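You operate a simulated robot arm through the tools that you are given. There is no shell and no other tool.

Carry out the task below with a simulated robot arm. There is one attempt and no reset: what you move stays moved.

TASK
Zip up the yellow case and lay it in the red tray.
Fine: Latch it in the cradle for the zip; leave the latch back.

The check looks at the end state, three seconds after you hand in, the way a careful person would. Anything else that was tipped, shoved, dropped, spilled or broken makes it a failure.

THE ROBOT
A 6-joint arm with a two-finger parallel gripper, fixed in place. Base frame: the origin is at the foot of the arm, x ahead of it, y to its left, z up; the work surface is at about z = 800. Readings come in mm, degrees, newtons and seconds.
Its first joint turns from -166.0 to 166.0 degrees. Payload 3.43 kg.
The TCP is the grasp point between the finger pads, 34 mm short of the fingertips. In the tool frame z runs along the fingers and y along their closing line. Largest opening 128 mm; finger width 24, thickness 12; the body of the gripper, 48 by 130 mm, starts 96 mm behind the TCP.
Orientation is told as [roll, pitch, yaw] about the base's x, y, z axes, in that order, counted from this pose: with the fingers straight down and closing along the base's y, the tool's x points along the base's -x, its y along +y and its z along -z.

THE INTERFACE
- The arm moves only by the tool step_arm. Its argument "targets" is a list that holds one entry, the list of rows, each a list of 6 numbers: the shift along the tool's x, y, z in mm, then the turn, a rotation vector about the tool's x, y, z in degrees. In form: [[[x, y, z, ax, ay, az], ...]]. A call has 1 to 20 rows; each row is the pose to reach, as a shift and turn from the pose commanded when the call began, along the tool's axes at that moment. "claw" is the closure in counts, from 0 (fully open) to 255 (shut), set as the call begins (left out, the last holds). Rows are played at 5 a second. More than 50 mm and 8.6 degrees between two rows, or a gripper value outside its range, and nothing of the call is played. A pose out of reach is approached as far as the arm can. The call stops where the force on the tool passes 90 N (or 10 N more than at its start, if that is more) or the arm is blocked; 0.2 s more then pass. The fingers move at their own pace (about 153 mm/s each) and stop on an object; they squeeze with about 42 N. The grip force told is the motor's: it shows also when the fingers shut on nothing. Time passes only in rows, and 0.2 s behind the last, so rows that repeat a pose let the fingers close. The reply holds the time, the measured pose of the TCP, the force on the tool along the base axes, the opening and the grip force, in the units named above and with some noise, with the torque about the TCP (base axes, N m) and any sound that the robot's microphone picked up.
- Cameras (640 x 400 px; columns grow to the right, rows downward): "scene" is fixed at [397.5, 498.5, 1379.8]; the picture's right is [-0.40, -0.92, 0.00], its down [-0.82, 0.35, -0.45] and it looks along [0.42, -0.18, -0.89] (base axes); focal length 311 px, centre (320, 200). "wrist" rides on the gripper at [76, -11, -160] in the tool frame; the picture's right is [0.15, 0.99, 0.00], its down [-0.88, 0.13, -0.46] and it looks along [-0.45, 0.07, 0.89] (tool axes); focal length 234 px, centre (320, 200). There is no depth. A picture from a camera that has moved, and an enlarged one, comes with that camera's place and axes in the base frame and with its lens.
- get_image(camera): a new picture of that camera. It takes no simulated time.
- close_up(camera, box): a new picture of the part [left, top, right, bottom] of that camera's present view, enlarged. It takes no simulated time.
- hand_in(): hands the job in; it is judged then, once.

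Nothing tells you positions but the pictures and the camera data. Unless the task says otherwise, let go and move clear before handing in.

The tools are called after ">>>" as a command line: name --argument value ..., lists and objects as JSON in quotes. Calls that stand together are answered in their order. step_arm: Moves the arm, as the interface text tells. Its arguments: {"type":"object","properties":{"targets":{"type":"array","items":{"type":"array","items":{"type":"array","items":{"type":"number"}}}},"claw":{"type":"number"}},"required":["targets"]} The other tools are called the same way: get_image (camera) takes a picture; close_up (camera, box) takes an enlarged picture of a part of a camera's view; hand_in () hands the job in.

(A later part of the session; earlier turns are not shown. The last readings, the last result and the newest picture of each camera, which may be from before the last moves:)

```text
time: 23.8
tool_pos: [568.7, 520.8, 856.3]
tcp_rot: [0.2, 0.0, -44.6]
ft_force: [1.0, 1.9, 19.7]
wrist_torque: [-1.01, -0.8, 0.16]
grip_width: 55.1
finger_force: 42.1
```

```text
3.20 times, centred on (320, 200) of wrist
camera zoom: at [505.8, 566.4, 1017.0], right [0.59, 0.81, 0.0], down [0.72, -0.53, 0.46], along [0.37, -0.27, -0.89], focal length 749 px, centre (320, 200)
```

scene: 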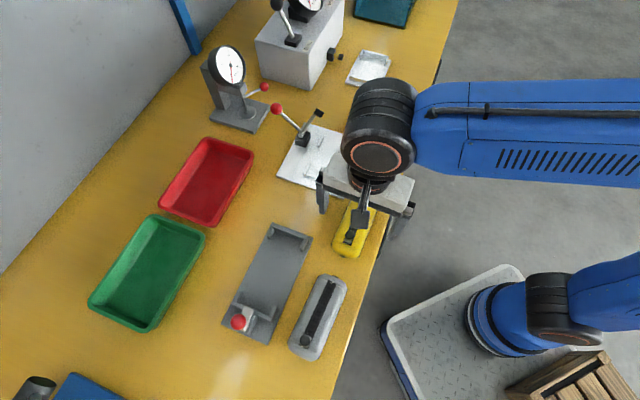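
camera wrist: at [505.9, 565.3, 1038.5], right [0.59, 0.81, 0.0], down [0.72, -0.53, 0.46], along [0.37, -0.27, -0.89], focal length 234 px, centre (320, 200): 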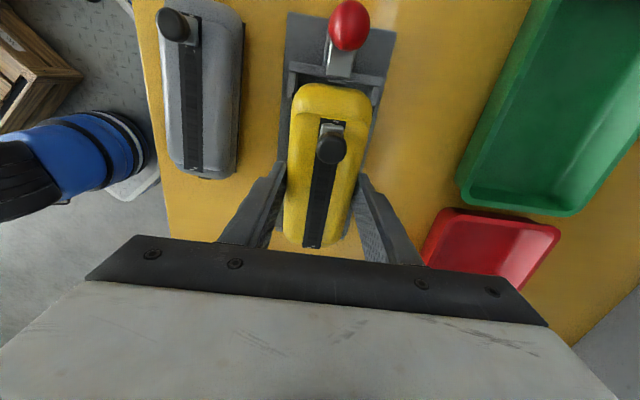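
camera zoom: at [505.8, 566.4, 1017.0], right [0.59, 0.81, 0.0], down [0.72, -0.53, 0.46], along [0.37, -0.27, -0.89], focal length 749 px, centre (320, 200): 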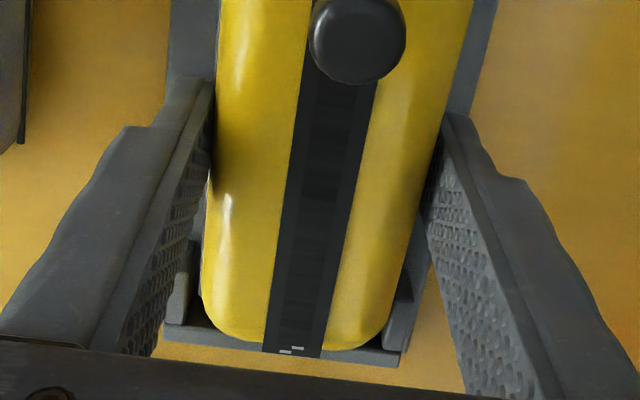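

The far end is visible here, so I'll zoom in on the far wall, posts and case rim.

>>> close_up --camera "wrist" --box '[262, 205, 358, 255]'

>>> close_up --camera "wrist" --box '[262, 205, 310, 255]'

>>> close_up --camera "wrist" --box '[320, 205, 368, 255]'

```text
6.67 times, centred on (310, 230) of wrist
camera zoom: at [505.8, 566.4, 1017.0], right [0.59, 0.81, 0.0], down [0.72, -0.53, 0.46], along [0.37, -0.27, -0.89], focal length 1561 px, centre (387, 0)
```

zoom: 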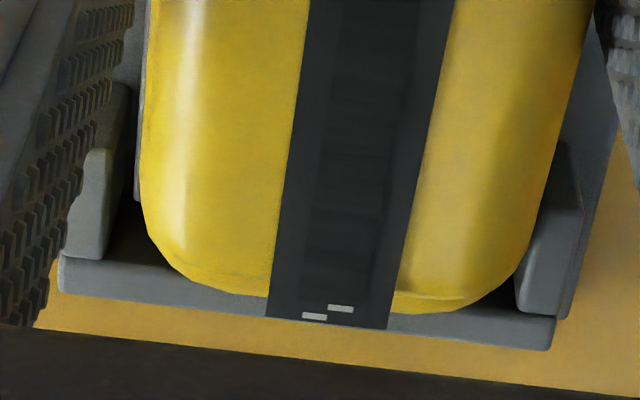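

```text
8.00 times, centred on (286, 230) of wrist
camera zoom: at [505.8, 566.4, 1017.0], right [0.59, 0.81, 0.0], down [0.72, -0.53, 0.46], along [0.37, -0.27, -0.89], focal length 1873 px, centre (592, -40)
```

zoom: 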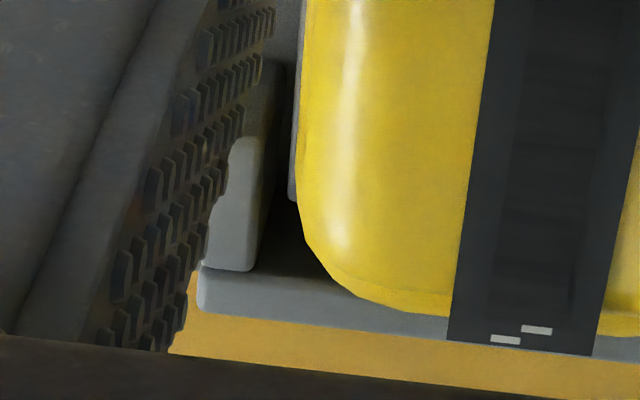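

```text
8.00 times, centred on (344, 230) of wrist
camera zoom: at [505.8, 566.4, 1017.0], right [0.59, 0.81, 0.0], down [0.72, -0.53, 0.46], along [0.37, -0.27, -0.89], focal length 1873 px, centre (128, -40)
```

zoom: 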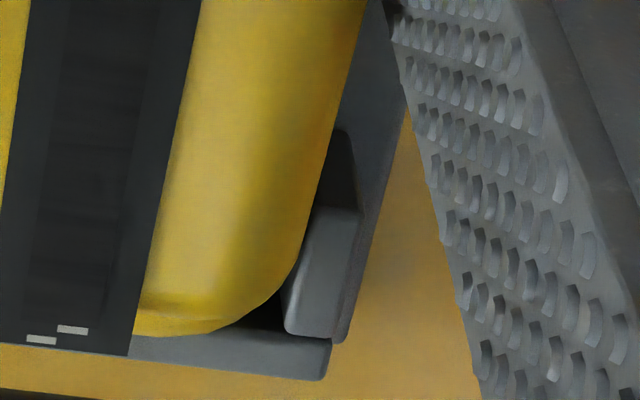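

The rim is 0.7 mm from the far right post and almost 4 mm from the left one, so I'll correct 1.5 mm the other way sideways. The far tab appears to be sitting on top of the far wall, so I'll also move 0.7 mm more toward the latch.

>>> step_arm --targets '[[[0, 0, -4, 0, 0, 0], [0.7, -1.5, -4, 0, 0, 0], [0.7, -1.5, -2, 0, 0, 0], [0.7, -1.5, 0, 0, 0, 0], [0.7, -1.5, 0, 0, 0, 0]]]'

```text
time: 25.0
tool_pos: [567.1, 519.9, 856.1]
tcp_rot: [0.2, 0.0, -44.7]
ft_force: [0.5, -1.8, 13.9]
wrist_torque: [-0.83, -0.55, -0.04]
grip_width: 55.3
finger_force: 42.0
```

The contact persists at the far end. I need the plate's thickness to know whether the case has already bottomed out, so I'll zoom on the plate edge.

>>> close_up --camera "scene" --box '[265, 300, 297, 340]'

>>> close_up --camera "scene" --box '[260, 215, 330, 275]'

>>> close_up --camera "wrist" --box '[262, 205, 358, 255]'

>>> close_up --camera "wrist" --box '[270, 60, 390, 130]'

```text
10.00 times, centred on (281, 320) of scene
camera zoom: at [397.5, 498.5, 1379.8], right [-0.4, -0.92, 0.0], down [-0.82, 0.35, -0.45], along [0.42, -0.18, -0.89], focal length 3110 px, centre (710, -1000)
```

zoom: 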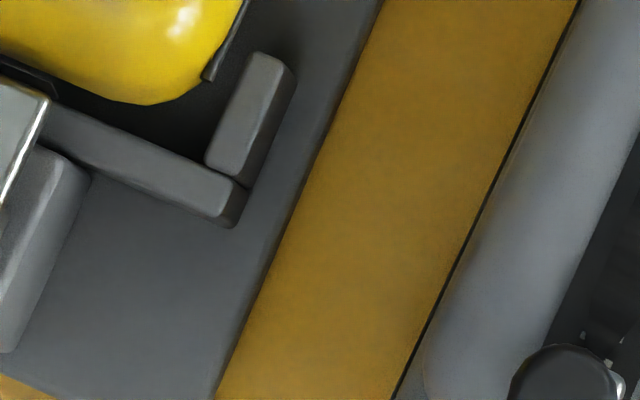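

```text
6.67 times, centred on (295, 245) of scene
camera zoom: at [397.5, 498.5, 1379.8], right [-0.4, -0.92, 0.0], down [-0.82, 0.35, -0.45], along [0.42, -0.18, -0.89], focal length 2074 px, centre (487, -100)
```

zoom: 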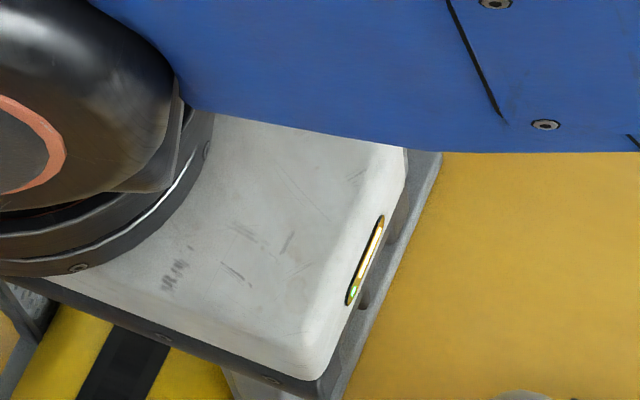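

```text
6.67 times, centred on (310, 230) of wrist
camera zoom: at [504.3, 566.0, 1016.9], right [0.59, 0.81, 0.0], down [0.72, -0.53, 0.46], along [0.37, -0.27, -0.89], focal length 1561 px, centre (387, 0)
```

zoom: 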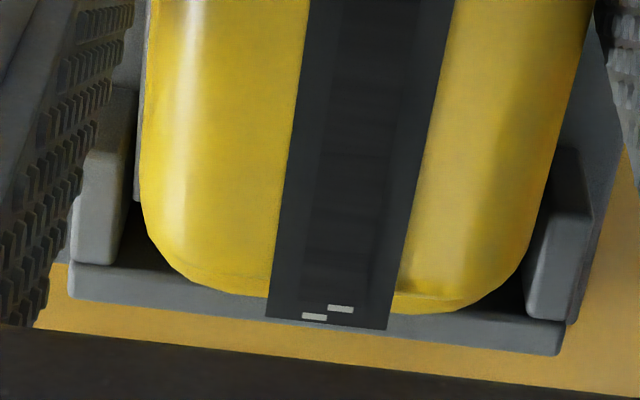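

```text
5.33 times, centred on (330, 95) of wrist
camera zoom: at [504.3, 566.0, 1016.9], right [0.59, 0.81, 0.0], down [0.72, -0.53, 0.46], along [0.37, -0.27, -0.89], focal length 1249 px, centre (267, 760)
```

zoom: 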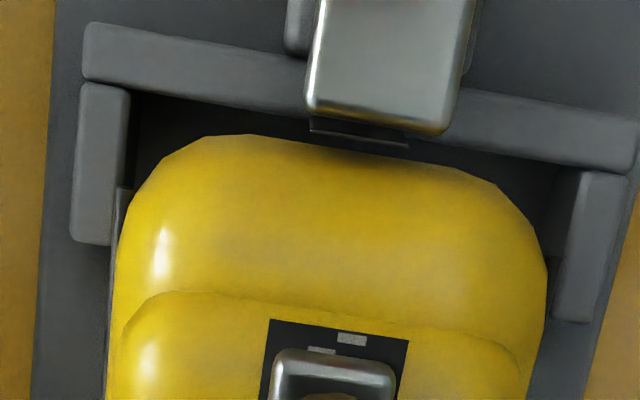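

The case is now centred between both pairs of posts. I'll press down 1.5 mm more to see whether it yields or is already seated.

>>> step_arm --targets '[[[0, 0, 0.7, 0, 0, 0], [0, 0, 1.5, 0, 0, 0], [0, 0, 1.5, 0, 0, 0]]]'

```text
time: 25.8
tool_pos: [566.1, 521.7, 855.1]
tcp_rot: [0.1, 0.0, -44.6]
ft_force: [-0.5, 2.9, 20.3]
wrist_torque: [-0.88, -0.83, 0.09]
grip_width: 55.1
finger_force: 42.5
```

The resistance is soft, which suggests the case is levelling itself in the grip. Its bottom is at about z = 812, which fits the plate. I'll open just a little to release it, keeping clear of the grey case, and inspect how it settles.

>>> step_arm --targets '[[[0, 0, 0, 0, 0, 0], [0, 0, 0, 0, 0, 0], [0, 0, 0, 0, 0, 0]]]' --claw 110

```text
time: 26.6
tool_pos: [567.3, 520.9, 853.2]
tcp_rot: [0.2, 0.0, -44.6]
ft_force: [0.4, 0.0, 0.3]
wrist_torque: [0.03, -0.02, 0.0]
grip_width: 72.6
finger_force: 0.1
```

>>> close_up --camera "wrist" --box '[262, 205, 358, 255]'

>>> close_up --camera "wrist" --box '[270, 60, 390, 130]'

>>> close_up --camera "scene" --box '[225, 240, 315, 340]'

```text
6.67 times, centred on (310, 230) of wrist
camera zoom: at [504.6, 566.4, 1014.4], right [0.59, 0.81, 0.0], down [0.72, -0.53, 0.46], along [0.37, -0.27, -0.89], focal length 1561 px, centre (387, 0)
```

zoom: 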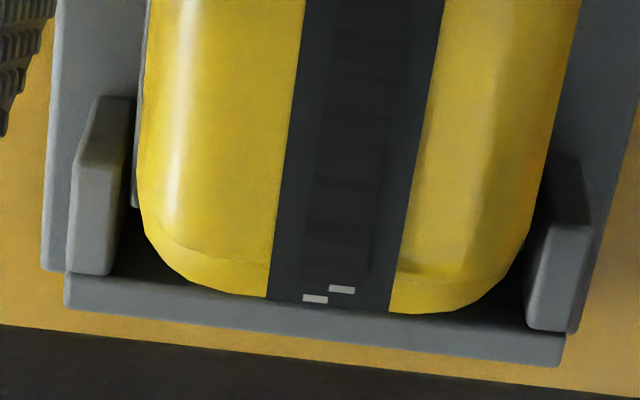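

```text
5.33 times, centred on (330, 95) of wrist
camera zoom: at [504.6, 566.4, 1014.4], right [0.59, 0.81, 0.0], down [0.72, -0.53, 0.46], along [0.37, -0.27, -0.89], focal length 1249 px, centre (267, 760)
```

zoom: 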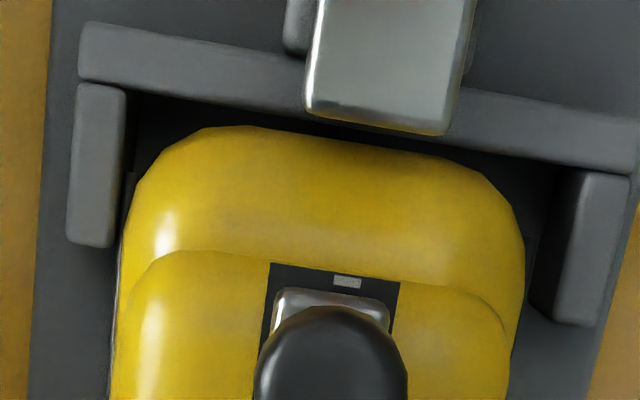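

```text
4.00 times, centred on (270, 290) of scene
camera zoom: at [397.5, 498.5, 1379.8], right [-0.4, -0.92, 0.0], down [-0.82, 0.35, -0.45], along [0.42, -0.18, -0.89], focal length 1244 px, centre (520, -160)
```

zoom: 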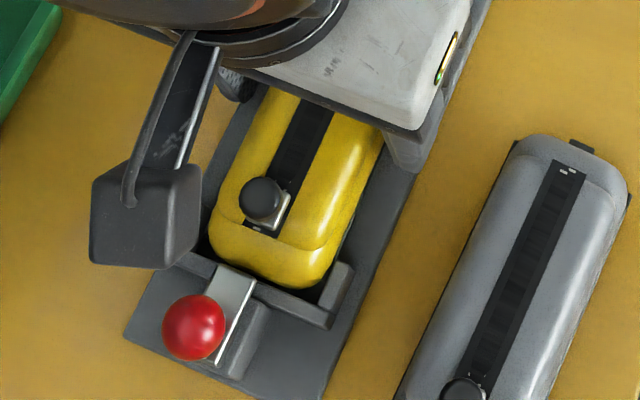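

After release the case dropped at the latch end and appears settled in the nest. The earlier tab contact had tipped it in my grip. I'll raise straight up and check that it sits level.

>>> step_arm --targets '[[[0, 0, -10, 0, 0, 0], [0, 0, -35, 0, 0, 0], [0, 0, -70, 0, 0, 0], [0, 0, -105, 0, 0, 0]]]'

```text
time: 27.6
tool_pos: [566.9, 520.4, 958.4]
tcp_rot: [0.0, 0.0, -44.6]
ft_force: [-0.5, -0.2, 0.5]
wrist_torque: [0.03, 0.03, -0.03]
grip_width: 72.7
finger_force: 0.1
```

>>> step_arm --targets '[[[25, 0, 0, 0, 0, 0], [50, 0, 0, 0, 0, 0], [70, 0, 0, 0, 0, 0]]]'

>>> get_image --camera "wrist"

>>> close_up --camera "wrist" --box '[240, 80, 400, 240]'

>>> close_up --camera "scene" --box '[220, 210, 330, 350]'

```text
time: 28.4
tool_pos: [517.0, 569.9, 958.7]
tcp_rot: [0.1, -0.1, -44.5]
ft_force: [0.4, -1.6, 0.1]
wrist_torque: [-0.01, 0.02, -0.01]
grip_width: 72.8
finger_force: 0.1
```

```text
taken
camera wrist: at [454.2, 615.8, 1119.4], right [0.59, 0.81, 0.0], down [0.72, -0.53, 0.46], along [0.37, -0.27, -0.89], focal length 234 px, centre (320, 200)
```

wrist: 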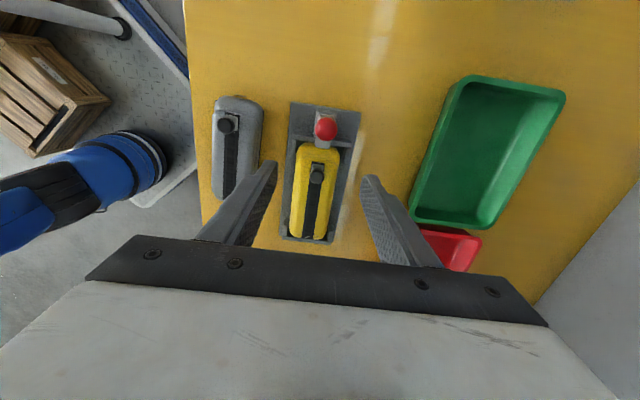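

```text
2.50 times, centred on (320, 160) of wrist
camera zoom: at [454.2, 615.8, 1119.4], right [0.59, 0.81, 0.0], down [0.72, -0.53, 0.46], along [0.37, -0.27, -0.89], focal length 585 px, centre (320, 300)
```

zoom: 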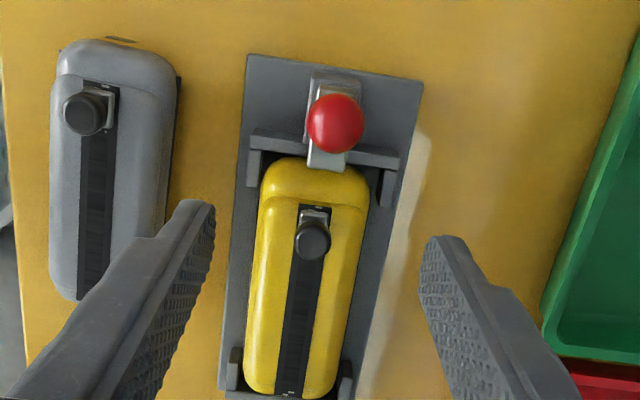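

```text
2.86 times, centred on (275, 280) of scene
camera zoom: at [397.5, 498.5, 1379.8], right [-0.4, -0.92, 0.0], down [-0.82, 0.35, -0.45], along [0.42, -0.18, -0.89], focal length 889 px, centre (449, -29)
```

zoom: 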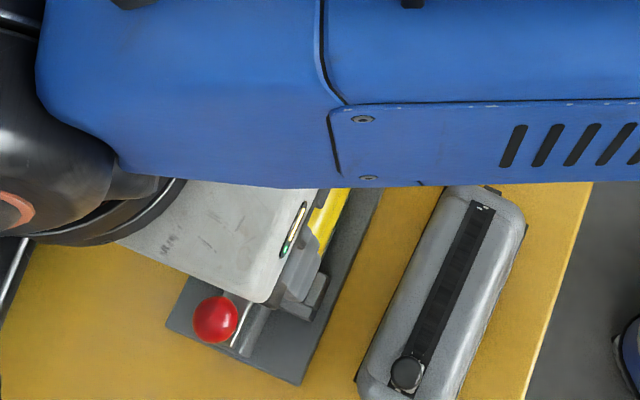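

>>> close_up --camera "wrist" --box '[290, 200, 354, 250]'

>>> close_up --camera "wrist" --box '[285, 110, 365, 170]'

```text
8.00 times, centred on (322, 225) of wrist
camera zoom: at [454.2, 615.8, 1119.4], right [0.59, 0.81, 0.0], down [0.72, -0.53, 0.46], along [0.37, -0.27, -0.89], focal length 1873 px, centre (304, 0)
```

zoom: 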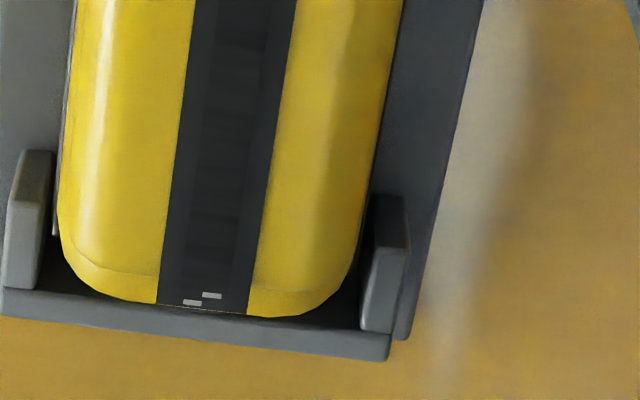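

```text
6.67 times, centred on (325, 140) of wrist
camera zoom: at [454.2, 615.8, 1119.4], right [0.59, 0.81, 0.0], down [0.72, -0.53, 0.46], along [0.37, -0.27, -0.89], focal length 1561 px, centre (287, 600)
```

zoom: 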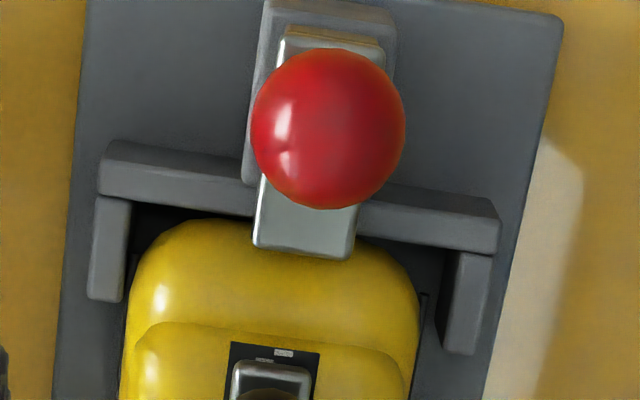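

Parallax puts both ends of the strip at z ≈ 852, so the case sits level in the nest. Next is the latch. I'll straddle the ball with tips at z ≈ 856, above the bar and case, and close on it.

>>> step_arm --targets '[[[17, 0.7, 0, 0, 0, 0], [33.7, 1.4, 0, 0, 0, 0], [33.7, 1.4, 25, 0, 0, 0], [33.7, 1.4, 50, 0, 0, 0], [33.7, 1.4, 68, 0, 0, 0], [33.7, 1.4, 68, 0, 0, 0]]]'

```text
time: 29.8
tool_pos: [493.5, 595.0, 890.0]
tcp_rot: [0.1, 0.0, -44.5]
ft_force: [1.4, 0.1, 0.5]
wrist_torque: [0.0, -0.01, 0.02]
grip_width: 72.7
finger_force: 0.0
```

>>> get_image --camera "wrist"

>>> close_up --camera "scene" --box '[190, 230, 310, 360]'

```text
taken
camera wrist: at [431.2, 639.9, 1050.9], right [0.59, 0.81, 0.0], down [0.72, -0.53, 0.46], along [0.37, -0.27, -0.89], focal length 234 px, centre (320, 200)
```

wrist: 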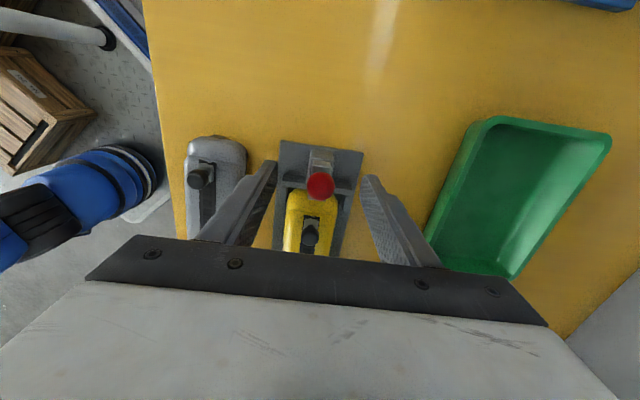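

```text
3.08 times, centred on (250, 295) of scene
camera zoom: at [397.5, 498.5, 1379.8], right [-0.4, -0.92, 0.0], down [-0.82, 0.35, -0.45], along [0.42, -0.18, -0.89], focal length 957 px, centre (535, -92)
```

zoom: 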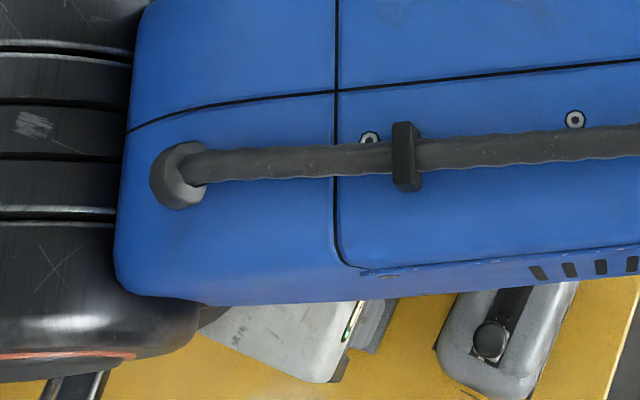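

The ball is centred between the fingers, so I'm closing on it.

>>> step_arm --targets '[[[0, 0, 0, 0, 0, 0], [0, 0, 0, 0, 0, 0], [0, 0, 0, 0, 0, 0], [0, 0, 0, 0, 0, 0]]]' --claw 255

```text
time: 30.8
tool_pos: [494.1, 595.7, 889.8]
tcp_rot: [0.2, 0.0, -44.6]
ft_force: [8.7, 9.4, 3.2]
wrist_torque: [0.19, -0.14, 0.03]
grip_width: 22.3
finger_force: 44.7
```

The ball is gripped at 22.3 mm with a small side load. I'll relieve that and push gently toward the nest, 5 mm first.

>>> step_arm --targets '[[[0, 0.8, 0, 0, 0, 0], [-2, 0.8, 0, 0, 0, 0], [-5, 0.8, 0, 0, 0, 0], [-5, 0.8, 0, 0, 0, 0]]]'

```text
time: 31.8
tool_pos: [497.8, 590.5, 890.9]
tcp_rot: [0.0, -0.1, -44.6]
ft_force: [-2.9, -1.4, -2.4]
wrist_torque: [0.03, 0.09, 0.04]
grip_width: 22.5
finger_force: 44.9
```

>>> close_up --camera "wrist" --box '[260, 130, 380, 250]'

```text
3.33 times, centred on (320, 190) of wrist
camera zoom: at [435.1, 637.2, 1050.9], right [0.59, 0.81, 0.0], down [0.72, -0.53, 0.46], along [0.37, -0.27, -0.89], focal length 781 px, centre (320, 233)
```

zoom: 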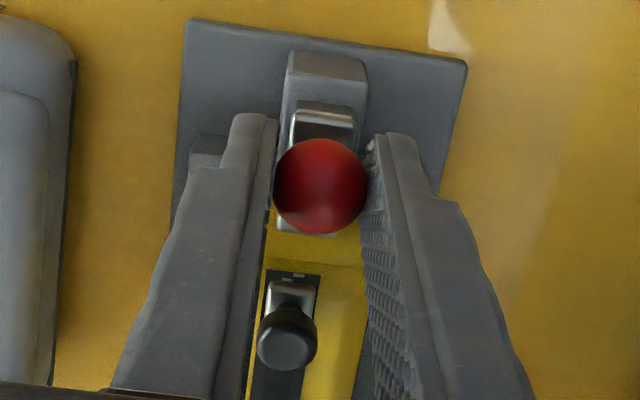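

The bar slides linearly and freely, moving its nose over the case end. I'm continuing toward its stop in small steps.

>>> step_arm --targets '[[[-2, 0, 0, 0, 0, 0], [-4, 0, 0, 0, 0, 0], [-6, 0, 0, 0, 0, 0], [-6, 0, 0, 0, 0, 0]]]'

```text
time: 32.8
tool_pos: [501.9, 586.7, 890.1]
tcp_rot: [0.1, -0.1, -44.6]
ft_force: [-10.3, -9.8, -6.8]
wrist_torque: [-0.22, 0.14, 0.0]
grip_width: 22.7
finger_force: 44.6
```

>>> step_arm --targets '[[[0, -0.8, 0, 0, 0, 0], [-2, -0.8, 0, 0, 0, 0], [-4, -0.8, 0, 0, 0, 0], [-4, -0.8, 0, 0, 0, 0]]]'

>>> close_up --camera "wrist" --box '[260, 130, 380, 250]'

```text
time: 33.8
tool_pos: [504.8, 584.6, 890.5]
tcp_rot: [0.2, -0.1, -44.7]
ft_force: [-1.3, -3.1, -7.7]
wrist_torque: [-0.08, 0.03, 0.04]
grip_width: 22.8
finger_force: 44.6
```

```text
3.33 times, centred on (320, 190) of wrist
camera zoom: at [442.6, 629.6, 1051.0], right [0.59, 0.81, 0.0], down [0.72, -0.53, 0.46], along [0.37, -0.27, -0.89], focal length 781 px, centre (320, 233)
```

zoom: 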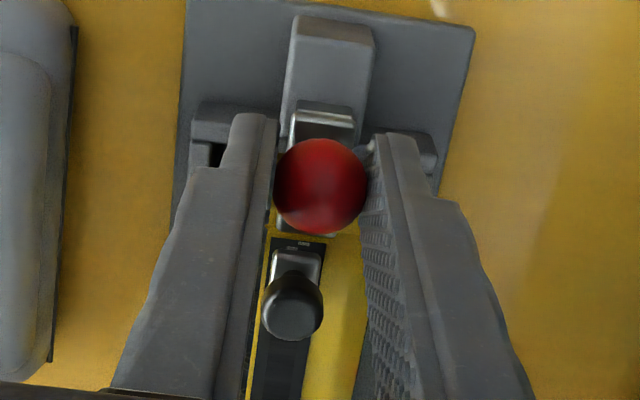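

>>> step_arm --targets '[[[-1, 0, 0, 0, 0, 0], [-2, 0, 0, 0, 0, 0], [-3, 0, 0, 0, 0, 0], [-3, 0, 0, 0, 0, 0]]]'

>>> close_up --camera "wrist" --box '[260, 130, 380, 250]'

```text
time: 34.8
tool_pos: [506.5, 582.4, 891.2]
tcp_rot: [0.0, 0.1, -44.5]
ft_force: [-13.7, 17.7, -7.4]
wrist_torque: [0.52, 0.48, 0.02]
grip_width: 22.5
finger_force: 44.6
```

```text
3.33 times, centred on (320, 190) of wrist
camera zoom: at [443.7, 628.3, 1051.1], right [0.59, 0.81, 0.0], down [0.72, -0.53, 0.46], along [0.37, -0.27, -0.89], focal length 781 px, centre (320, 233)
```

zoom: 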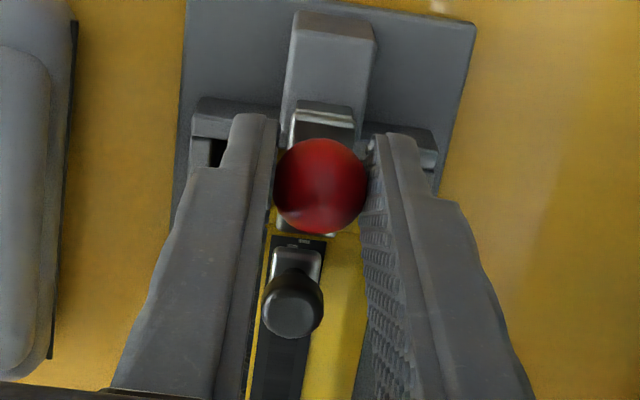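

There's 22 N of resistance along the slide after about 17 mm of travel. I'll push slightly more to see whether it's a hard stop.

>>> step_arm --targets '[[[-1, 0, 0, 0, 0, 0], [-2, 0, 0, 0, 0, 0], [-2, 0, 0, 0, 0, 0]]]'

```text
time: 35.6
tool_pos: [507.5, 580.4, 891.6]
tcp_rot: [0.1, -0.1, -44.6]
ft_force: [-23.2, 29.4, -4.1]
wrist_torque: [0.52, 0.39, 0.03]
grip_width: 22.7
finger_force: 45.1
```

It's a firm stop, so the latch is fully forward. I'll relax the push and release the ball.

>>> step_arm --targets '[[[1, 0, 0, 0, 0, 0], [1.8, 0, 0, 0, 0, 0], [1.8, 0, 0, 0, 0, 0]]]'

>>> step_arm --targets '[[[0, 0, 0, 0, 0, 0], [0, 0, 0, 0, 0, 0]]]' --claw 135

>>> step_arm --targets '[[[0, 0, -25, 0, 0, 0], [0, 0, -50, 0, 0, 0], [25, 0, -70, 0, 0, 0], [40, 0, -70, 0, 0, 0]]]'

>>> close_up --camera "wrist" --box '[260, 90, 380, 180]'

>>> get_image --camera "wrist"

```text
time: 36.4
tool_pos: [508.1, 580.7, 891.8]
tcp_rot: [0.1, -0.1, -44.5]
ft_force: [-13.8, 18.1, -2.5]
wrist_torque: [0.2, 0.13, 0.0]
grip_width: 22.6
finger_force: 45.4
```

```text
time: 37.0
tool_pos: [507.4, 581.3, 890.7]
tcp_rot: [0.1, 0.0, -44.6]
ft_force: [-0.3, 0.3, 0.0]
wrist_torque: [-0.01, 0.0, -0.01]
grip_width: 60.3
finger_force: 0.0
```

```text
time: 38.0
tool_pos: [478.1, 608.0, 961.5]
tcp_rot: [0.2, 0.1, -44.6]
ft_force: [-0.3, 0.3, -1.0]
wrist_torque: [0.01, 0.03, 0.05]
grip_width: 60.3
finger_force: 0.1
```

```text
4.44 times, centred on (320, 135) of wrist
camera zoom: at [416.1, 654.6, 1121.6], right [0.59, 0.81, 0.0], down [0.72, -0.53, 0.46], along [0.37, -0.27, -0.89], focal length 1041 px, centre (320, 489)
```

zoom: 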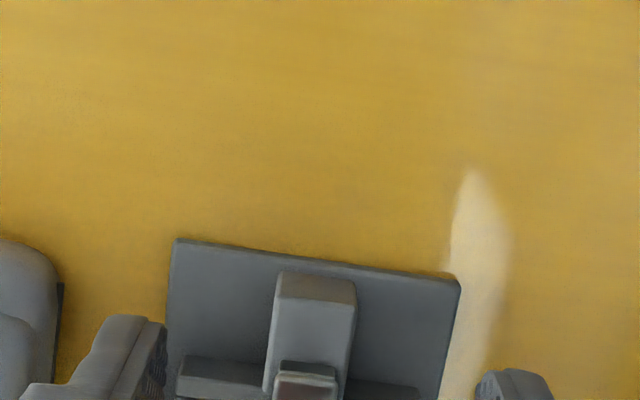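

```text
taken
camera wrist: at [416.1, 654.6, 1121.6], right [0.59, 0.81, 0.0], down [0.72, -0.53, 0.46], along [0.37, -0.27, -0.89], focal length 234 px, centre (320, 200)
```

wrist: 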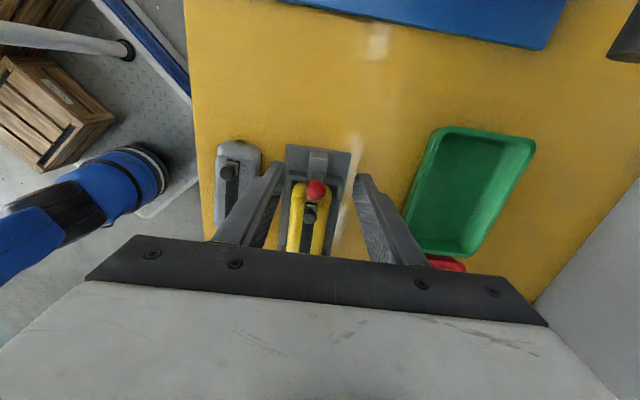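

>>> close_up --camera "wrist" --box '[275, 140, 371, 260]'

>>> get_image --camera "scene"

```text
3.33 times, centred on (323, 200) of wrist
camera zoom: at [416.1, 654.6, 1121.6], right [0.59, 0.81, 0.0], down [0.72, -0.53, 0.46], along [0.37, -0.27, -0.89], focal length 781 px, centre (310, 200)
```

zoom: 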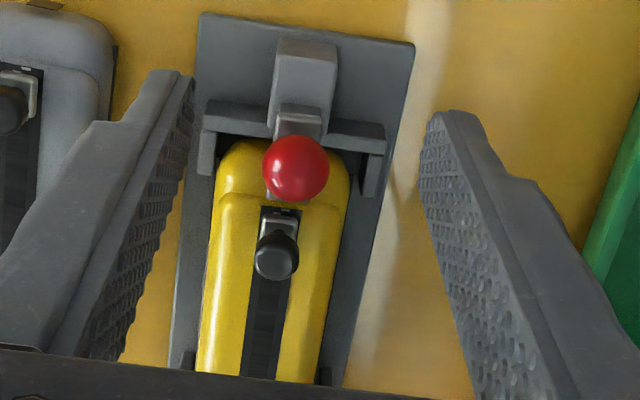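

```text
taken
```

scene: 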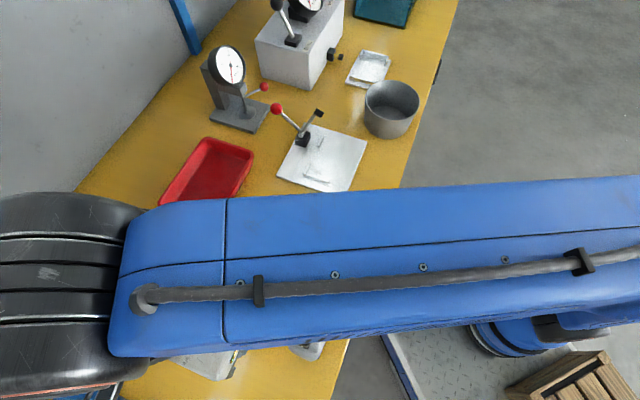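

The latch stayed forward at about 16 mm of travel, with the bar over the case end. Now the zip. The knob is near (529, 557, 874), so I'll straddle it with the tips just above the case top.

>>> step_arm --targets '[[[-24, -0.2, 0, 0, 0, 0], [-48, -0.5, 0, 0, 0, 0], [-72.3, -0.7, 0, 0, 0, 0], [-72.3, -0.7, 25, 0, 0, 0], [-72.3, -0.7, 50, 0, 0, 0], [-72.3, -0.7, 70, 0, 0, 0], [-72.3, -0.7, 70, 0, 0, 0]]]'

>>> get_image --camera "wrist"

>>> close_up --camera "wrist" --box '[260, 130, 380, 250]'

```text
time: 39.6
tool_pos: [530.5, 559.5, 890.6]
tcp_rot: [0.1, 0.0, -44.7]
ft_force: [-0.7, 0.0, -0.7]
wrist_torque: [0.02, 0.02, -0.01]
grip_width: 60.3
finger_force: 0.1
```

```text
taken
camera wrist: at [467.0, 604.1, 1051.4], right [0.59, 0.81, 0.0], down [0.72, -0.53, 0.46], along [0.37, -0.27, -0.89], focal length 234 px, centre (320, 200)
```

wrist: 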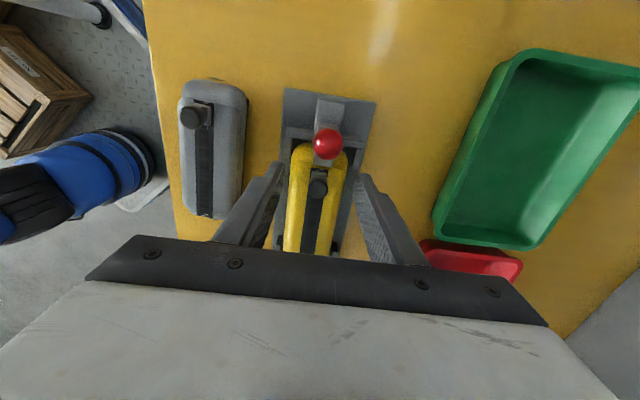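

```text
3.33 times, centred on (320, 190) of wrist
camera zoom: at [467.0, 604.1, 1051.4], right [0.59, 0.81, 0.0], down [0.72, -0.53, 0.46], along [0.37, -0.27, -0.89], focal length 781 px, centre (320, 233)
```

zoom: 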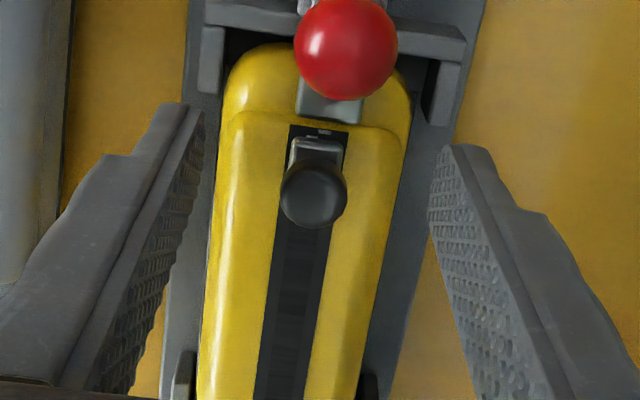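

The knob is about 2 mm back and 1 mm left of the grip centre. I'll correct that and close on it.

>>> step_arm --targets '[[[-2, -1.1, 0, 0, 0, 0], [-2, -1.1, 0, 0, 0, 0]]]'

>>> step_arm --targets '[[[0, 0, 0, 0, 0, 0], [0, 0, 0, 0, 0, 0], [0, 0, 0, 0, 0, 0]]]' --claw 255

```text
time: 40.2
tool_pos: [530.7, 556.1, 890.8]
tcp_rot: [0.2, -0.1, -44.7]
ft_force: [0.9, 0.7, 0.2]
wrist_torque: [-0.02, 0.0, 0.02]
grip_width: 60.5
finger_force: 0.0
```

```text
time: 41.0
tool_pos: [529.8, 555.2, 891.2]
tcp_rot: [0.0, -0.2, -44.7]
ft_force: [-0.2, 0.0, -0.9]
wrist_torque: [0.0, 0.02, 0.0]
grip_width: 14.0
finger_force: 42.2
```

The knob is gripped at 14 mm with no side load. I'm pulling it toward the far end, 20 mm first.

>>> step_arm --targets '[[[-4, 0, 0, 0, 0, 0], [-8, 0, 0, 0, 0, 0], [-12, 0, 0, 0, 0, 0], [-16, 0, 0, 0, 0, 0], [-20, 0, 0, 0, 0, 0]]]'

>>> close_up --camera "wrist" --box '[260, 110, 380, 230]'

```text
time: 42.2
tool_pos: [543.9, 542.8, 891.4]
tcp_rot: [0.1, 0.1, -44.5]
ft_force: [0.4, 1.6, 6.4]
wrist_torque: [0.09, 0.0, 0.0]
grip_width: 14.4
finger_force: 42.1
```

```text
3.33 times, centred on (320, 170) of wrist
camera zoom: at [481.6, 587.9, 1051.4], right [0.59, 0.81, 0.0], down [0.72, -0.53, 0.46], along [0.37, -0.27, -0.89], focal length 781 px, centre (320, 300)
```

zoom: 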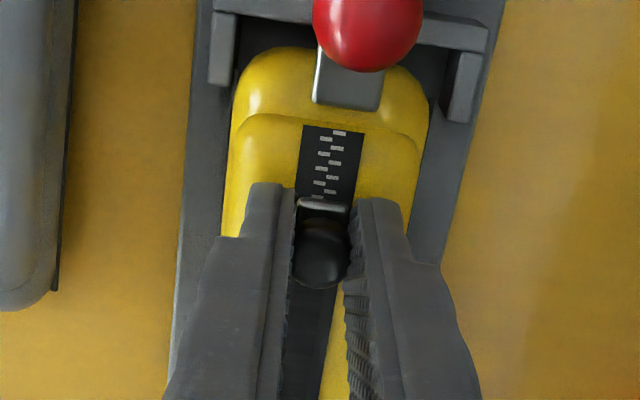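

Closed teeth appear behind the slider, so this is the right direction and it needs little force. I'll continue another 60 mm.

>>> step_arm --targets '[[[-5, 0, 0, 0, 0, 0], [-10, 0, 0, 0, 0, 0], [-15, 0, 0, 0, 0, 0], [-20, 0, 0, 0, 0, 0], [-25, 0, 0, 0, 0, 0], [-30, 0, 0, 0, 0, 0], [-35, 0, 0, 0, 0, 0], [-40, 0, 0, 0, 0, 0], [-45, 0, 0, 0, 0, 0], [-50, 0, 0, 0, 0, 0], [-55, 0, 0, 0, 0, 0], [-60, 0, 0, 0, 0, 0]]]'

>>> close_up --camera "wrist" --box '[250, 70, 390, 230]'

```text
time: 44.8
tool_pos: [587.3, 499.3, 890.8]
tcp_rot: [0.0, -0.1, -44.6]
ft_force: [1.3, 1.0, 3.6]
wrist_torque: [0.02, -0.06, 0.03]
grip_width: 14.1
finger_force: 42.0
```

```text
2.50 times, centred on (320, 150) of wrist
camera zoom: at [524.5, 545.5, 1051.3], right [0.59, 0.81, 0.0], down [0.72, -0.53, 0.46], along [0.37, -0.27, -0.89], focal length 585 px, centre (320, 325)
```

zoom: 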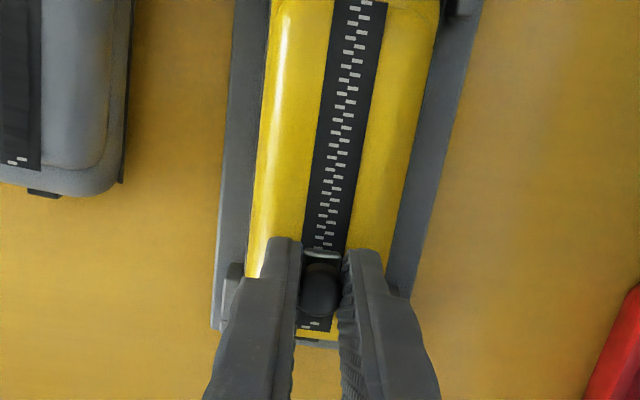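

About 15–20 mm of zip remains. I'll continue slowly to the end stop.

>>> step_arm --targets '[[[-3, 0, 0, 0, 0, 0], [-6, 0, 0, 0, 0, 0], [-9, 0, 0, 0, 0, 0], [-12, 0, 0, 0, 0, 0], [-12, 0, 0, 0, 0, 0]]]'

>>> close_up --camera "wrist" --box '[260, 130, 380, 250]'

```text
time: 46.0
tool_pos: [595.5, 491.4, 891.8]
tcp_rot: [0.0, -0.1, -44.6]
ft_force: [-1.1, -0.5, 2.7]
wrist_torque: [-0.05, 0.02, 0.03]
grip_width: 14.2
finger_force: 42.1
```

```text
3.33 times, centred on (320, 190) of wrist
camera zoom: at [532.9, 537.2, 1051.3], right [0.59, 0.81, 0.0], down [0.72, -0.53, 0.46], along [0.37, -0.27, -0.89], focal length 781 px, centre (320, 233)
```

zoom: 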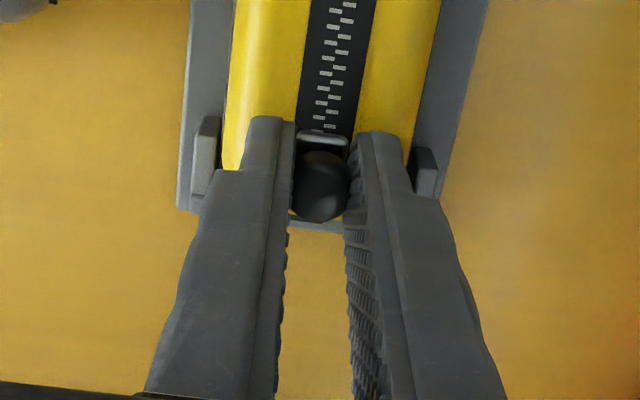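

>>> step_arm --targets '[[[-2, 0, 0, 0, 0, 0], [-4, 0, 0, 0, 0, 0], [-4, 0, 0, 0, 0, 0]]]'

```text
time: 46.8
tool_pos: [599.1, 488.4, 891.4]
tcp_rot: [0.0, 0.0, -44.5]
ft_force: [-0.9, 0.7, -0.5]
wrist_torque: [0.0, 0.04, -0.01]
grip_width: 14.2
finger_force: 41.1
```

>>> step_arm --targets '[[[-2, 0, 0, 0, 0, 0], [-4, 0, 0, 0, 0, 0], [-4, 0, 0, 0, 0, 0]]]'

```text
time: 47.6
tool_pos: [599.9, 486.4, 890.7]
tcp_rot: [0.1, 0.0, -44.5]
ft_force: [-19.1, 24.3, 2.5]
wrist_torque: [0.8, 0.71, 0.0]
grip_width: 14.3
finger_force: 42.3
```

I've hit 31 N resistance at about 97 mm travel, which should be the end stop. One more small push will confirm.

>>> step_arm --targets '[[[-1, 0, 0, 0, 0, 0], [-1, 0, 0, 0, 0, 0]]]'

>>> close_up --camera "wrist" --box '[260, 130, 380, 250]'

```text
time: 48.2
tool_pos: [601.6, 487.6, 891.2]
tcp_rot: [0.1, -0.2, -44.7]
ft_force: [-21.1, 26.7, 2.6]
wrist_torque: [0.57, 0.48, 0.0]
grip_width: 14.6
finger_force: 42.5
```

```text
3.33 times, centred on (320, 190) of wrist
camera zoom: at [538.6, 531.9, 1051.4], right [0.59, 0.81, 0.0], down [0.72, -0.53, 0.46], along [0.37, -0.27, -0.89], focal length 781 px, centre (320, 233)
```

zoom: 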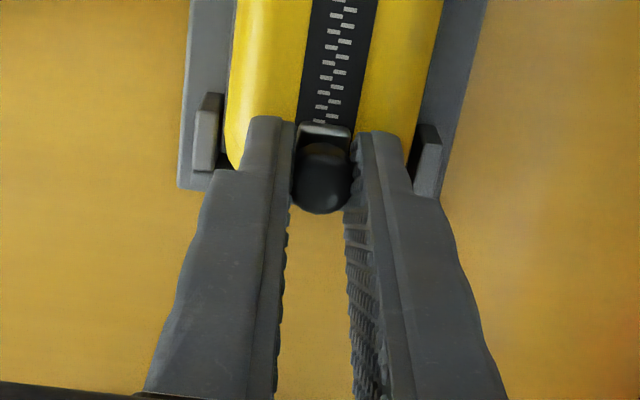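

The slider is at its end stop. I'm opening without moving back, then rising to inspect.

>>> step_arm --targets '[[[0, 0, 0, 0, 0, 0], [0, 0, 0, 0, 0, 0]]]' --claw 135

>>> step_arm --targets '[[[0, 0, -25, 0, 0, 0], [0, 0, -50, 0, 0, 0], [30, 0, -70, 0, 0, 0], [65, 0, -70, 0, 0, 0], [100, 0, -70, 0, 0, 0]]]'

>>> close_up --camera "wrist" --box '[260, 90, 380, 250]'

```text
time: 48.8
tool_pos: [602.9, 484.4, 890.3]
tcp_rot: [0.1, 0.0, -44.6]
ft_force: [-1.0, -0.4, -0.8]
wrist_torque: [0.0, -0.01, -0.01]
grip_width: 60.4
finger_force: 0.1
```

```text
time: 50.0
tool_pos: [531.1, 556.1, 961.0]
tcp_rot: [0.0, 0.0, -44.7]
ft_force: [0.0, -0.3, 1.0]
wrist_torque: [0.01, 0.01, 0.01]
grip_width: 60.4
finger_force: 0.0
```

```text
2.50 times, centred on (320, 170) of wrist
camera zoom: at [468.9, 600.5, 1121.1], right [0.59, 0.81, 0.0], down [0.72, -0.53, 0.46], along [0.37, -0.27, -0.89], focal length 585 px, centre (320, 275)
```

zoom: 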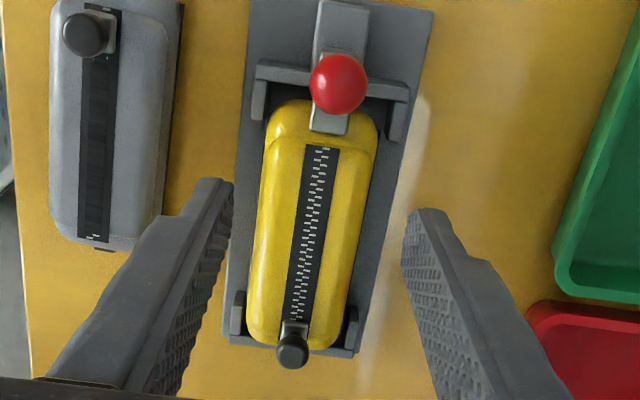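

The zip is closed over its full length, with the slider at the far end. Now I'll draw the latch back, gripping the ball at about (505, 583, 874).

>>> step_arm --targets '[[[19, 0.6, 0, 0, 0, 0], [37, 1.2, 0, 0, 0, 0], [37, 1.2, 25, 0, 0, 0], [37, 1.2, 50, 0, 0, 0], [37, 1.2, 70, 0, 0, 0], [37, 1.2, 70, 0, 0, 0]]]'

>>> close_up --camera "wrist" --box '[260, 130, 380, 250]'

```text
time: 51.4
tool_pos: [505.1, 583.1, 891.7]
tcp_rot: [0.1, 0.0, -44.6]
ft_force: [-0.1, -0.4, 0.1]
wrist_torque: [0.05, 0.0, 0.03]
grip_width: 60.2
finger_force: 0.1
```

```text
3.33 times, centred on (320, 190) of wrist
camera zoom: at [443.0, 628.3, 1051.1], right [0.59, 0.81, 0.0], down [0.72, -0.53, 0.46], along [0.37, -0.27, -0.89], focal length 781 px, centre (320, 233)
```

zoom: 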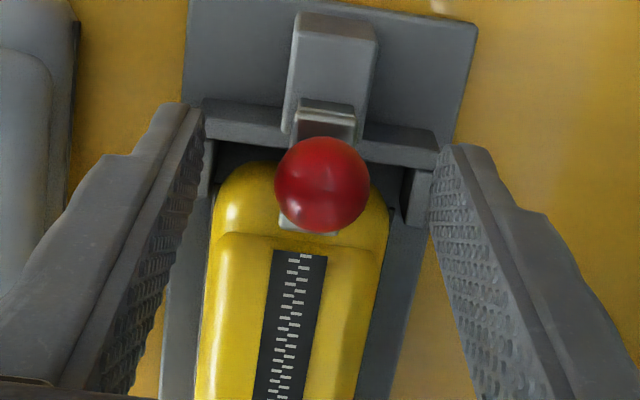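

>>> step_arm --targets '[[[0, 0.7, 0, 0, 0, 0], [0, 0.7, 0, 0, 0, 0], [0, 0.7, 0, 0, 0, 0], [0, 0.7, 0, 0, 0, 0]]]' --claw 255

```text
time: 52.4
tool_pos: [506.1, 582.7, 890.8]
tcp_rot: [0.1, -0.1, -44.6]
ft_force: [-3.3, -3.1, -1.2]
wrist_torque: [-0.02, 0.08, 0.0]
grip_width: 22.6
finger_force: 44.9
```

The ball is gripped with hardly any side load. I'm pulling it back toward its rear stop.

>>> step_arm --targets '[[[3, 0, 0, 0, 0, 0], [6, 0, 0, 0, 0, 0], [9, 0, 0, 0, 0, 0], [12, 0, 0, 0, 0, 0], [14, 0, 0, 0, 0, 0], [14, 0, 0, 0, 0, 0]]]'

```text
time: 53.8
tool_pos: [496.0, 593.1, 890.8]
tcp_rot: [0.1, 0.0, -44.6]
ft_force: [5.3, 5.9, 0.3]
wrist_torque: [0.13, -0.03, -0.01]
grip_width: 22.6
finger_force: 44.8
```

>>> step_arm --targets '[[[1, 0.4, 0, 0, 0, 0], [2, 0.4, 0, 0, 0, 0], [3, 0.4, 0, 0, 0, 0], [3, 0.4, 0, 0, 0, 0]]]'

```text
time: 54.8
tool_pos: [493.9, 594.8, 892.2]
tcp_rot: [0.1, -0.1, -44.5]
ft_force: [3.2, -5.4, 0.1]
wrist_torque: [-0.13, -0.1, 0.0]
grip_width: 22.7
finger_force: 45.4
```

>>> step_arm --targets '[[[0.8, 0, 0, 0, 0, 0], [1.6, 0, 0, 0, 0, 0], [1.6, 0, 0, 0, 0, 0]]]'

```text
time: 55.6
tool_pos: [493.9, 594.1, 890.5]
tcp_rot: [0.1, 0.0, -44.6]
ft_force: [9.4, -18.8, 0.4]
wrist_torque: [-0.46, -0.32, -0.02]
grip_width: 22.8
finger_force: 45.0
```

The latch is at its rear stop. I'll release, rise and verify.

>>> step_arm --targets '[[[0, 0, 0, 0, 0, 0], [0, 0, 0, 0, 0, 0]]]' --claw 135

>>> step_arm --targets '[[[0, 0, -25, 0, 0, 0], [0, 0, -50, 0, 0, 0], [-20, 0, -70, 0, 0, 0], [-40, 0, -70, 0, 0, 0]]]'

>>> close_up --camera "wrist" --box '[260, 90, 380, 250]'

>>> close_up --camera "wrist" --box '[285, 90, 365, 160]'

>>> get_image --camera "wrist"

```text
time: 56.2
tool_pos: [493.1, 596.7, 890.6]
tcp_rot: [0.2, 0.0, -44.6]
ft_force: [0.4, 0.2, 1.1]
wrist_torque: [0.0, 0.02, -0.03]
grip_width: 60.3
finger_force: 0.2
```

```text
time: 57.2
tool_pos: [520.5, 568.1, 961.1]
tcp_rot: [0.1, 0.0, -44.6]
ft_force: [0.1, -0.2, 0.2]
wrist_torque: [-0.02, 0.0, -0.02]
grip_width: 60.1
finger_force: 0.2
```

```text
2.50 times, centred on (320, 170) of wrist
camera zoom: at [458.2, 613.5, 1121.5], right [0.59, 0.81, 0.0], down [0.72, -0.53, 0.46], along [0.37, -0.27, -0.89], focal length 585 px, centre (320, 275)
```

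zoom: 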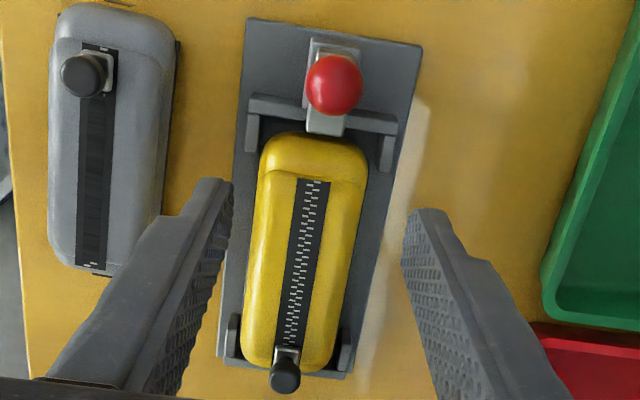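

```text
5.71 times, centred on (325, 125) of wrist
camera zoom: at [458.2, 613.5, 1121.5], right [0.59, 0.81, 0.0], down [0.72, -0.53, 0.46], along [0.37, -0.27, -0.89], focal length 1338 px, centre (291, 629)
```

zoom: 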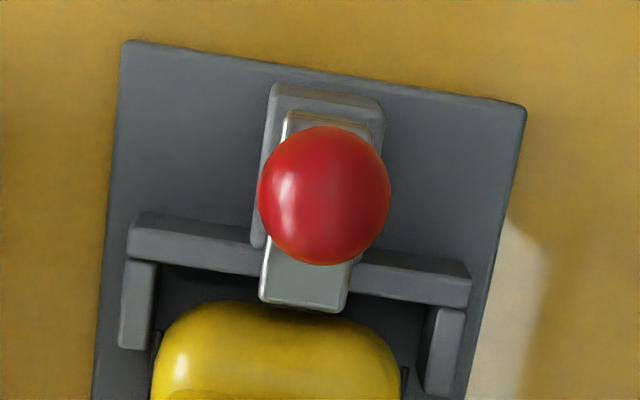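

```text
taken
camera wrist: at [458.2, 613.5, 1121.5], right [0.59, 0.81, 0.0], down [0.72, -0.53, 0.46], along [0.37, -0.27, -0.89], focal length 234 px, centre (320, 200)
```

wrist: 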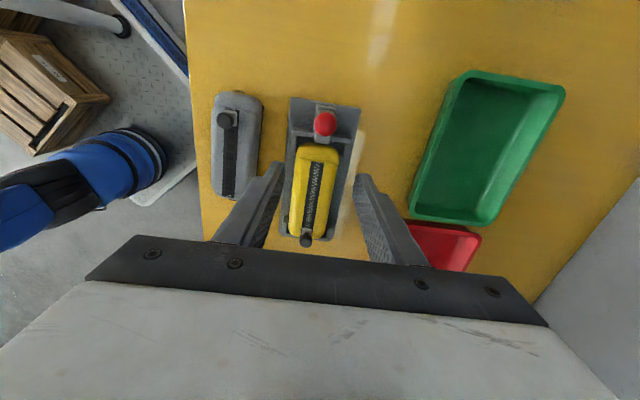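

The latch is back where it started and the case is zipped. Before lifting, I'll measure the red tray in the scene camera.

>>> close_up --camera "scene" --box '[140, 120, 280, 240]'

>>> get_image --camera "scene"

```text
3.33 times, centred on (210, 180) of scene
camera zoom: at [397.5, 498.5, 1379.8], right [-0.4, -0.92, 0.0], down [-0.82, 0.35, -0.45], along [0.42, -0.18, -0.89], focal length 1037 px, centre (687, 267)
```

zoom: 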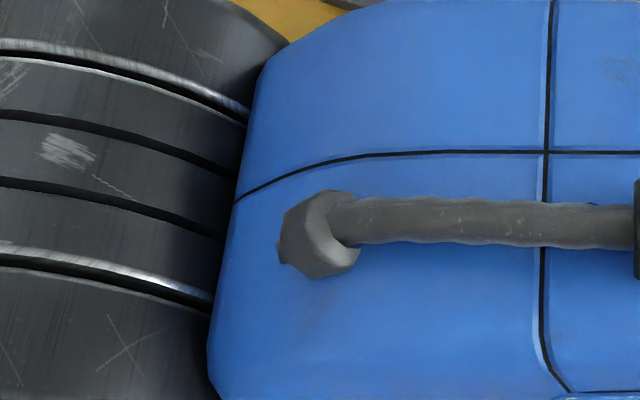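

```text
taken
```

scene: 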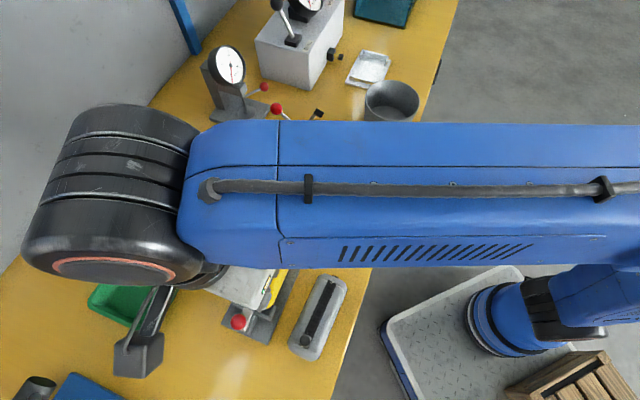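

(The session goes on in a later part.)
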